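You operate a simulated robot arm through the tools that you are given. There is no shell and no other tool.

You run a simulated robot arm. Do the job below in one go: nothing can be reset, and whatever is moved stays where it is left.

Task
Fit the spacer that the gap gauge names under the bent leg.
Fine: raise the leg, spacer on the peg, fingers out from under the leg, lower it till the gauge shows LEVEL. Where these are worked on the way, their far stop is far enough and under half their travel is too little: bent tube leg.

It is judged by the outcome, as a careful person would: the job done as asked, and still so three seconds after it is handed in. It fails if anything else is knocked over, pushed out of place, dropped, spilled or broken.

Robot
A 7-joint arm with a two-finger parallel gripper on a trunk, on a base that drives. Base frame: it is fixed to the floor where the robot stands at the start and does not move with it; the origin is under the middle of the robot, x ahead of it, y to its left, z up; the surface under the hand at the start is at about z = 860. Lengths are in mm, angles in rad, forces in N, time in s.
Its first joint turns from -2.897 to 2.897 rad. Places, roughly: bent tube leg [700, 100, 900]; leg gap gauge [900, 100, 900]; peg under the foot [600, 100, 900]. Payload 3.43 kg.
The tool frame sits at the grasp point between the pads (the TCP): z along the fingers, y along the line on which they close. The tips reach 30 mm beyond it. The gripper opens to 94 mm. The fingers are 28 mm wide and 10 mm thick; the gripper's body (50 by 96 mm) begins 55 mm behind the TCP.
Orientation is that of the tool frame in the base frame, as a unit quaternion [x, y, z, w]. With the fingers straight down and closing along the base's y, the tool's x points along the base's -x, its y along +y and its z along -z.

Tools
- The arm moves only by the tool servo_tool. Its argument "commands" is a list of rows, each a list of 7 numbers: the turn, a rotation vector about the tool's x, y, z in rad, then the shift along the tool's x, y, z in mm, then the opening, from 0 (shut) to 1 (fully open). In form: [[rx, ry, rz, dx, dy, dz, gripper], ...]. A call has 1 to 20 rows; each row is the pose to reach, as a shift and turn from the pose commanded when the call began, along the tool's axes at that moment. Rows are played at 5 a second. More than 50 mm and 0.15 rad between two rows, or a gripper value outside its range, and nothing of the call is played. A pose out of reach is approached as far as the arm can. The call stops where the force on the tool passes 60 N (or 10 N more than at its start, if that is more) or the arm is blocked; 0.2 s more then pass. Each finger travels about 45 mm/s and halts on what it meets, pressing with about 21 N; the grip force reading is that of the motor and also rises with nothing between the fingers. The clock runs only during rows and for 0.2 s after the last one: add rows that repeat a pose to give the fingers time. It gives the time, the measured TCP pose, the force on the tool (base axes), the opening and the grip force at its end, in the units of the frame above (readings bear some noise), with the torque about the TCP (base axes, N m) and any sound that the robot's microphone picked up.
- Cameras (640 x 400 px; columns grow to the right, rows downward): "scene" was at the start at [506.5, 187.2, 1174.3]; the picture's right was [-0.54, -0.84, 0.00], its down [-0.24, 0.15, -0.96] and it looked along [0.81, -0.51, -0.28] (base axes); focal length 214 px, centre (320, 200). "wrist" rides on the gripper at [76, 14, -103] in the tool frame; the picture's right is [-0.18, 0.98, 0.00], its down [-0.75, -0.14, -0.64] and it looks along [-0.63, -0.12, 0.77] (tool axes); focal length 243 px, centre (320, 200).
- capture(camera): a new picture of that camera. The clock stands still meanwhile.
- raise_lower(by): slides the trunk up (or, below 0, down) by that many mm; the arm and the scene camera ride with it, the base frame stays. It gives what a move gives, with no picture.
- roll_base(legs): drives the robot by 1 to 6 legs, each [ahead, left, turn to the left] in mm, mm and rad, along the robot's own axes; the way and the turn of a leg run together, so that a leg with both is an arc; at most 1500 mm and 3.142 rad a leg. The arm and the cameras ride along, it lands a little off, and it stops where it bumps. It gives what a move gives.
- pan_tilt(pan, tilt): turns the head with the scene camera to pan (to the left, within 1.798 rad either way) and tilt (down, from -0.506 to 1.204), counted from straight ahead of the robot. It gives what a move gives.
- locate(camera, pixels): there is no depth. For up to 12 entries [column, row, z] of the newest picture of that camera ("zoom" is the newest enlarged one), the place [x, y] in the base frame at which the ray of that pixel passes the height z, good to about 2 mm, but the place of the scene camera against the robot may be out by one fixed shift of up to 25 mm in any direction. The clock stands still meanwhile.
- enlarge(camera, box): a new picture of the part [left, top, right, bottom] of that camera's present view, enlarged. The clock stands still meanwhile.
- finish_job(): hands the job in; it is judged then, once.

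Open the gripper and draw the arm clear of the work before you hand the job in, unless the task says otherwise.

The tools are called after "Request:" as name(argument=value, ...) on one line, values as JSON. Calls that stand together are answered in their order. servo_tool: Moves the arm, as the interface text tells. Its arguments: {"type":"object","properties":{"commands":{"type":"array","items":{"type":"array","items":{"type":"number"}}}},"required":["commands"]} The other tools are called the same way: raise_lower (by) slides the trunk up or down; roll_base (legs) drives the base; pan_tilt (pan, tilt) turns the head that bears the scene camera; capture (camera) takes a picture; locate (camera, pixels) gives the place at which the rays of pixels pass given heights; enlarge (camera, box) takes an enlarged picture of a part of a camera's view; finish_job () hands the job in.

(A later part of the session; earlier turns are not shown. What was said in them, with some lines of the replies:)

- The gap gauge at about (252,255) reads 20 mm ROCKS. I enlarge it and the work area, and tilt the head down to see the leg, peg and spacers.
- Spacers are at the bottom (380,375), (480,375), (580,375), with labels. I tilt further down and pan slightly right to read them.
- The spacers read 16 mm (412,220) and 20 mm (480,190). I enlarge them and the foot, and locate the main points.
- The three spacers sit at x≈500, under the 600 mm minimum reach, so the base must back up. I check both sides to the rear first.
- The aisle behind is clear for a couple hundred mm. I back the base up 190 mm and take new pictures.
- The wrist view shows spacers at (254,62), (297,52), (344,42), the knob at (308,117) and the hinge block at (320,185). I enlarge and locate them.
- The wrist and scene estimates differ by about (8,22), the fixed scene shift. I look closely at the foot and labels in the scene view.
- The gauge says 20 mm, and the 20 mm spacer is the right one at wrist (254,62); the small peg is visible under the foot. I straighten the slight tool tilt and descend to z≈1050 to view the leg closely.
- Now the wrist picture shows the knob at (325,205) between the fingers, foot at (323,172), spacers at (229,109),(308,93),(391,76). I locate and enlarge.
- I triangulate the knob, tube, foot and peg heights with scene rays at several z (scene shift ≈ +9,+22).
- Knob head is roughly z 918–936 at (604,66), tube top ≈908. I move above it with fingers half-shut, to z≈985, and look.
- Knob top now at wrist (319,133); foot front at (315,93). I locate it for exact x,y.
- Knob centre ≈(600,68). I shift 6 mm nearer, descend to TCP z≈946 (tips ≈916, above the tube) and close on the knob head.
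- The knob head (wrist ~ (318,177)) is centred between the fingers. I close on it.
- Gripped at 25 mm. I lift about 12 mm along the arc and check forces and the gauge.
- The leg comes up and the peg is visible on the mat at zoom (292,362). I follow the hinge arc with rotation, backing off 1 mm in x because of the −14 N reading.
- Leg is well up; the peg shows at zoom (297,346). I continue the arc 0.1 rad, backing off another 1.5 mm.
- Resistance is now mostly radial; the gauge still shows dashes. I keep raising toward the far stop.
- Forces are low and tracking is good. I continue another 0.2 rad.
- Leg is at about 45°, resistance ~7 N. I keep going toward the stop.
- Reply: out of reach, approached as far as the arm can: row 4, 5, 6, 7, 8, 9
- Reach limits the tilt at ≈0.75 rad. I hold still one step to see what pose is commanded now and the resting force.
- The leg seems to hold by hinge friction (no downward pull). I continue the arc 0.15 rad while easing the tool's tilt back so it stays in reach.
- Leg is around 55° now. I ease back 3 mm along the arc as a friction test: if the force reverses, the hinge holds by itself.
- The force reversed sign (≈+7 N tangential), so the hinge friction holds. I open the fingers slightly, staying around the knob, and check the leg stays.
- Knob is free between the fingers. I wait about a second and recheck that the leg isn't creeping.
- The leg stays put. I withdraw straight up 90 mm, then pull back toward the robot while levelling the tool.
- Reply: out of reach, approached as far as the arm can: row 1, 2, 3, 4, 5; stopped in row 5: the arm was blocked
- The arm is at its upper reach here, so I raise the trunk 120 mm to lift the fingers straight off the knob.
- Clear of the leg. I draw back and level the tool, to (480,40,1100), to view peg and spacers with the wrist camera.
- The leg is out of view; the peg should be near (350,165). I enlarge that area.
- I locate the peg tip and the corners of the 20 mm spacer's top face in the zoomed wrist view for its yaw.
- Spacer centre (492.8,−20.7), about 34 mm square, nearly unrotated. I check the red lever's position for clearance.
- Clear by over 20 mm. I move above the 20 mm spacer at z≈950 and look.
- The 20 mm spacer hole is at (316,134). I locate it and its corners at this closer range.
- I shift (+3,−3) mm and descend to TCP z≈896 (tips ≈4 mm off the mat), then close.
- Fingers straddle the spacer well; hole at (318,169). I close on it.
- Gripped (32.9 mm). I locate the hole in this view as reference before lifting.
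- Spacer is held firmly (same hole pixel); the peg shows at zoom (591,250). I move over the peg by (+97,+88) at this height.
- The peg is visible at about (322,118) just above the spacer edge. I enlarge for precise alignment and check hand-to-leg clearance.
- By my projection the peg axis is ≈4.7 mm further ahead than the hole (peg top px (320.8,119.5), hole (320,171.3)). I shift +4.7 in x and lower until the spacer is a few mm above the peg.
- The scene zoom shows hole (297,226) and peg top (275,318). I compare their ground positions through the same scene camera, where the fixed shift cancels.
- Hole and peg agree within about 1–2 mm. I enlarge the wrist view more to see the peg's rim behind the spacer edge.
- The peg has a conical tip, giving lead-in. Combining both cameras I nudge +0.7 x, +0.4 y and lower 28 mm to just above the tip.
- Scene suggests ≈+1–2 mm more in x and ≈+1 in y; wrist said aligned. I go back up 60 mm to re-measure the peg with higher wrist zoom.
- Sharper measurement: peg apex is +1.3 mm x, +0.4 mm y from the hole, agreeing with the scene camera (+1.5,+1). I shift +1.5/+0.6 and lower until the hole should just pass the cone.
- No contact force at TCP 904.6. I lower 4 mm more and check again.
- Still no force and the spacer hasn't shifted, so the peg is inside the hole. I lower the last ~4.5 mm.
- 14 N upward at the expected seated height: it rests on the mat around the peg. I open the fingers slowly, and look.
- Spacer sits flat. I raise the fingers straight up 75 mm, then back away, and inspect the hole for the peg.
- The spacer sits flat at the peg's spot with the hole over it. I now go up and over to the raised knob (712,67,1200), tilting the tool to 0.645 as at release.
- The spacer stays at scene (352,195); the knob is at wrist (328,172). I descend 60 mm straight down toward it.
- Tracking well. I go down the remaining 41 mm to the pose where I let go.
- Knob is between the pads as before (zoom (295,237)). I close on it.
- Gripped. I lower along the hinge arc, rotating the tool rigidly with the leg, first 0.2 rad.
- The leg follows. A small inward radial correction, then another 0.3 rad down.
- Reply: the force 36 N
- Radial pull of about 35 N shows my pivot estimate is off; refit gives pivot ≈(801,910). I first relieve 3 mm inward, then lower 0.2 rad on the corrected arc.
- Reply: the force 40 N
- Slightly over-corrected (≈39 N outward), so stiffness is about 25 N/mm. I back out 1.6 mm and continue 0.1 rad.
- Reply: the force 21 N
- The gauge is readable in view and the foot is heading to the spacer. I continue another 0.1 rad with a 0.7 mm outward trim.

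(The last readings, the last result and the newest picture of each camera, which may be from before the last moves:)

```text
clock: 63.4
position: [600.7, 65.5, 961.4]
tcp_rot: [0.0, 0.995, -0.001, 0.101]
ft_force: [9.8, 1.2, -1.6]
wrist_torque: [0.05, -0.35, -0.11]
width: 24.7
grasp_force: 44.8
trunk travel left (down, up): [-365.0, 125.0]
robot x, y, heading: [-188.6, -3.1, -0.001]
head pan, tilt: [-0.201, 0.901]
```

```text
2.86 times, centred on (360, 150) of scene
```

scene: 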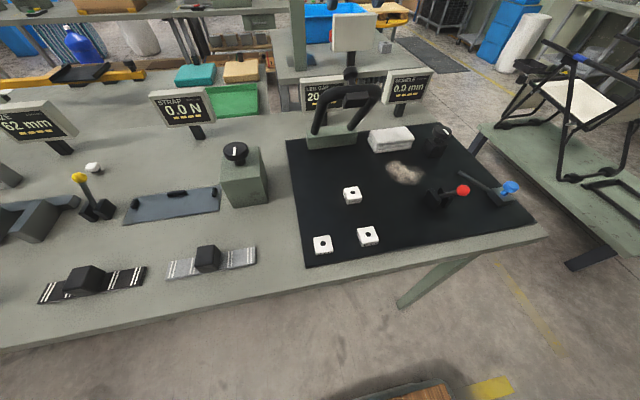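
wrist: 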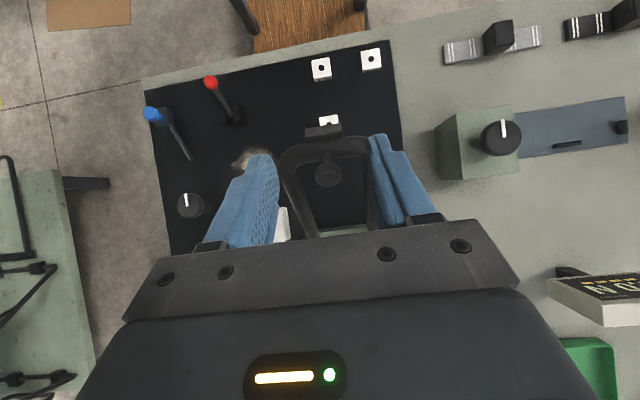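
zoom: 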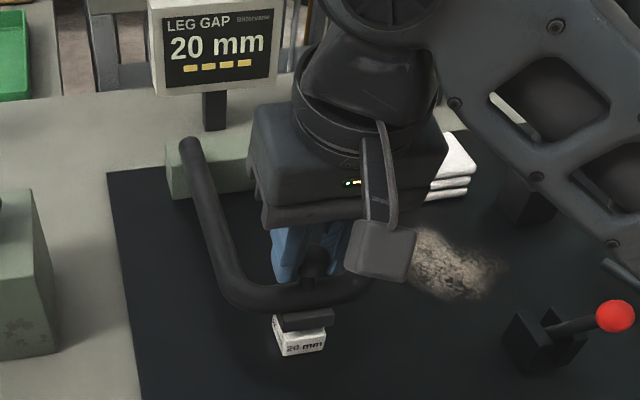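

The foot is just above the spacer. I go down another 0.05 rad (≈10 mm) and check force and gauge.

Request:
servo_tool(commands=[[0, -0.0125, 0, 1, 0, 2.4, 0.1], [0, -0.025, 0, 2, 0, 4.8, 0.1], [0, -0.0375, 0, 3.2, 0, 7.1, 0.1], [0, -0.05, 0, 4.3, 0, 9.4, 0.1], [0, -0.05, 0, 4.3, 0, 9.4, 0.1]])

Request:
enlarge(camera="scene", box=[290, 80, 430, 220])

Request:
enlarge(camera="scene", box=[335, 170, 385, 215])

```text
clock: 64.6
position: [596.9, 64.8, 951.5]
tcp_rot: [-0.001, 0.992, 0.0, 0.127]
ft_force: [35.9, 1.5, 12.8]
wrist_torque: [0.04, -0.77, 0.02]
width: 25.4
grasp_force: 45.2
trunk travel left (down, up): [-365.0, 125.0]
robot x, y, heading: [-186.9, 2.8, 0.005]
head pan, tilt: [-0.201, 0.901]
```

```text
2.86 times, centred on (360, 150) of scene
```

zoom: 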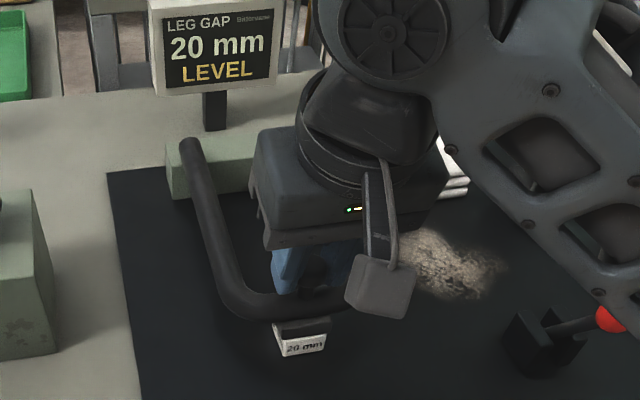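

```text
8.89 times, centred on (360, 192) of scene
```

zoom: 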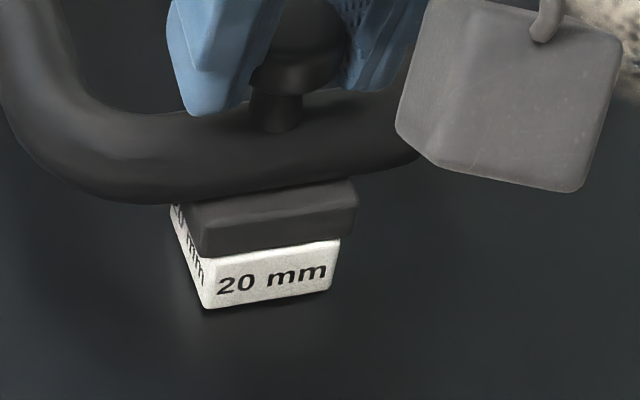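

The gauge reads LEVEL. There's 36 N of radial pull, so I relieve 1.3 mm inward with a light press, then check.

Request:
servo_tool(commands=[[0, 0, 0, -0.7, 0, 0.2, 0.1], [0, 0, 0, -1.3, 0, 0.4, 0.1], [0, 0, 0, -1.3, 0, 0.4, 0.1]])

Request:
enlarge(camera="scene", box=[335, 170, 385, 215])

```text
clock: 65.4
position: [596.0, 67.6, 951.5]
tcp_rot: [-0.002, 0.992, 0.0, 0.126]
ft_force: [19.5, -0.9, 34.0]
wrist_torque: [0.01, -0.57, 0.0]
width: 25.2
grasp_force: 44.9
trunk travel left (down, up): [-365.0, 125.0]
robot x, y, heading: [-182.4, 2.0, -0.003]
head pan, tilt: [-0.201, 0.901]
```

```text
8.89 times, centred on (360, 192) of scene
```

zoom: 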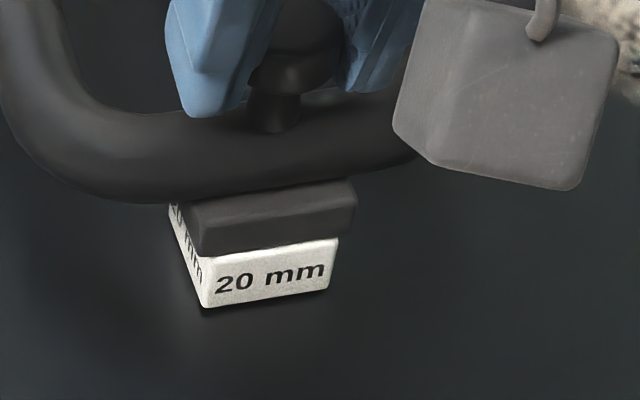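

The leg is seated firmly (34 N press). I relax the residual push by about 1 mm, then open the fingers.

Request:
servo_tool(commands=[[0, 0, 0, -1, 0, -0.8, 0.1], [0, 0, 0, -1, 0, -0.8, 0.1]])

Request:
servo_tool(commands=[[0, 0, 0, 0, 0, 0, 0.3], [0, 0, 0, 0, 0, 0, 0.4], [0, 0, 0, 0, 0, 0, 0.5], [0, 0, 0, 0, 0, 0, 0.5]])

Request:
enlarge(camera="scene", box=[290, 80, 430, 220])

Request:
enlarge(camera="wrist", box=[220, 60, 440, 240])

```text
clock: 66.0
position: [596.4, 66.4, 951.3]
tcp_rot: [-0.001, 0.992, -0.001, 0.124]
ft_force: [3.3, -5.3, 22.4]
wrist_torque: [-0.12, -0.34, -0.05]
width: 25.0
grasp_force: 45.5
trunk travel left (down, up): [-365.0, 125.0]
robot x, y, heading: [-184.3, -0.7, 0.002]
head pan, tilt: [-0.201, 0.901]
```

```text
clock: 67.0
position: [597.7, 66.8, 951.3]
tcp_rot: [-0.002, 0.992, 0.0, 0.126]
ft_force: [0.2, 0.3, -0.6]
wrist_torque: [0.0, 0.01, -0.02]
width: 46.9
grasp_force: 0.1
trunk travel left (down, up): [-365.0, 125.0]
robot x, y, heading: [-186.0, -2.2, -0.003]
head pan, tilt: [-0.201, 0.901]
```

```text
2.86 times, centred on (360, 150) of scene
```

zoom: 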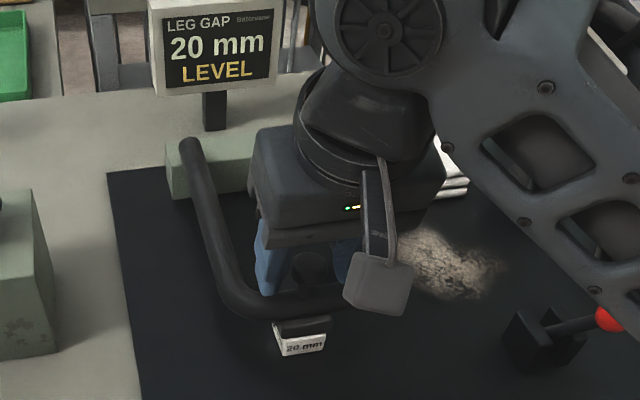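

```text
2.22 times, centred on (330, 150) of wrist
```

zoom: 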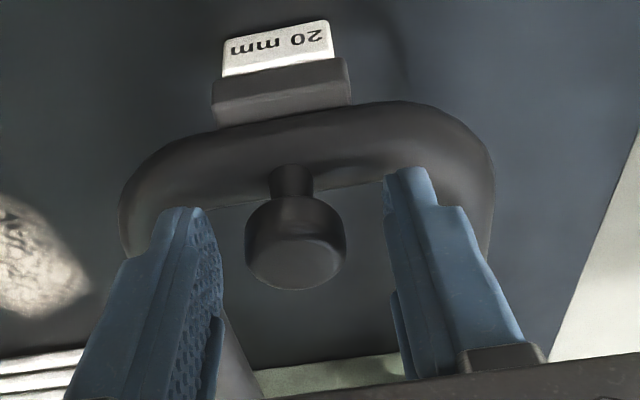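

LEVEL persists with fingers open and no force. I withdraw straight up 120 mm, then back away and level the tool.

Request:
servo_tool(commands=[[0, 0, 0, -3, 0, -12, 0.55], [0, 0, 0, -7.5, 0, -29, 0.6], [0, 0, 0, -16, 0, -63, 0.6], [0, 0, 0, -27, 0, -106, 0.6], [0, 0.1, 0, -20, 0, -140, 0.6], [0, 0.2, 0, 0, 0, -170, 0.6], [0, 0.252, 0, 30, 0, -200, 0.6], [0, 0.252, 0, 60, 0, -230, 0.6], [0, 0.252, 0, 60, 0, -230, 0.6]])

Request:
capture(camera="scene")

Request:
enlarge(camera="scene", box=[280, 60, 440, 220])

Request:
capture(camera="wrist")

```text
clock: 69.0
position: [482.0, 69.2, 1162.4]
tcp_rot: [-0.001, 1.0, -0.001, -0.001]
ft_force: [-0.2, 0.1, 0.8]
wrist_torque: [0.0, 0.01, 0.01]
width: 56.4
grasp_force: 0.1
trunk travel left (down, up): [-365.0, 125.0]
robot x, y, heading: [-186.5, 2.8, 0.0]
head pan, tilt: [-0.201, 0.901]
```

```text
taken
```

scene: 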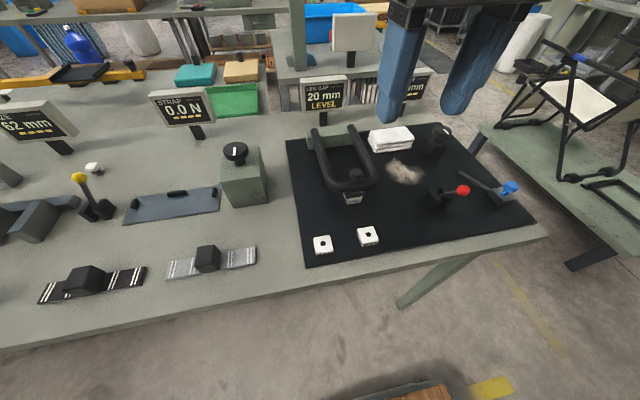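

```text
2.50 times, centred on (360, 140) of scene
```

zoom: 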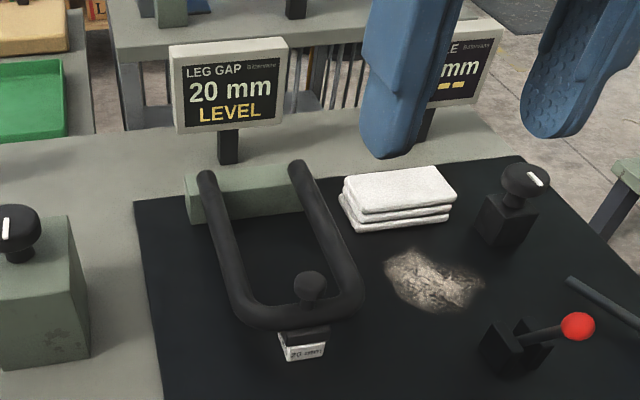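

```text
taken
```

wrist: 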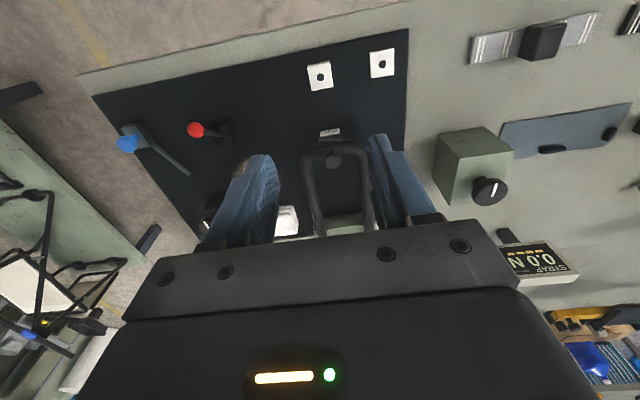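

LEVEL is shown, the 20 mm spacer is under the foot, and everything else is in place. I open fully, wait a couple of seconds and check the gauge once more.

Request:
servo_tool(commands=[[0, 0, 0, 0, 0, 0, 1], [0, 0, 0, 0, 0, 0, 1], [0, 0, 0, 0, 0, 0, 1], [0, 0, 0, 0, 0, 0, 1], [0, 0, 0, 0, 0, 0, 1], [0, 0, 0, 0, 0, 0, 1], [0, 0, 0, 0, 0, 0, 1], [0, 0, 0, 0, 0, 0, 1], [0, 0, 0, 0, 0, 0, 1], [0, 0, 0, 0, 0, 0, 1], [0, 0, 0, 0, 0, 0, 1], [0, 0, 0, 0, 0, 0, 1]])

Request:
enlarge(camera="scene", box=[280, 60, 440, 220])

```text
clock: 71.6
position: [481.3, 68.7, 1160.2]
tcp_rot: [-0.001, 1.0, -0.001, 0.0]
ft_force: [-0.6, -0.1, 0.2]
wrist_torque: [0.0, 0.01, -0.01]
width: 94.1
grasp_force: 0.0
trunk travel left (down, up): [-365.0, 125.0]
robot x, y, heading: [-186.5, -1.7, 0.005]
head pan, tilt: [-0.201, 0.901]
```

```text
2.50 times, centred on (360, 140) of scene
```

zoom: 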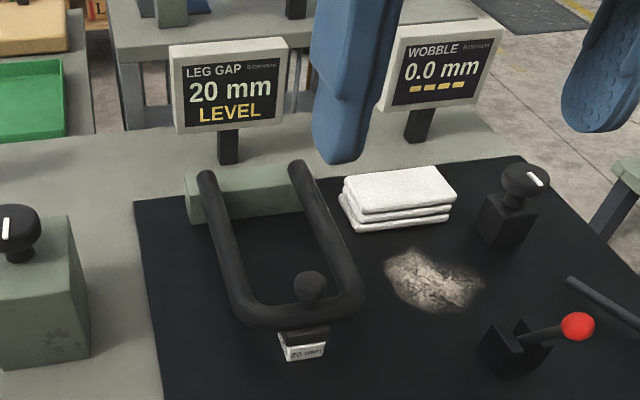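

The gauge still reads 20 mm LEVEL, the gripper is open and the arm is clear, so I hand the job in.

Request:
finish_job()

```text
The job is handed in.
```

The 20 mm spacer named by the gap gauge is on the peg under the bent leg. The gauge changed from ROCKS to LEVEL and still read LEVEL about five seconds after I let go of the leg.

- **Leg travel:** I raised the leg to roughly 55° but did not reach its far stop, because the arm's reach became the limit. I judged this to be past half its travel, but I had no reading of the full range.
- **Spacer on the peg:** I could not see the peg inside the hole afterwards because both are dark. The spacer went down over the peg's position with no resistance until it reached the mat. It sat flat, and the leg rests on it.
- **Everything else:** In the last pictures the other spacers, the levers and the rest of the bench were where they started. The gripper is open and the arm is clear. The robot base is about 185 mm further back than at the start, to bring the spacers within reach.
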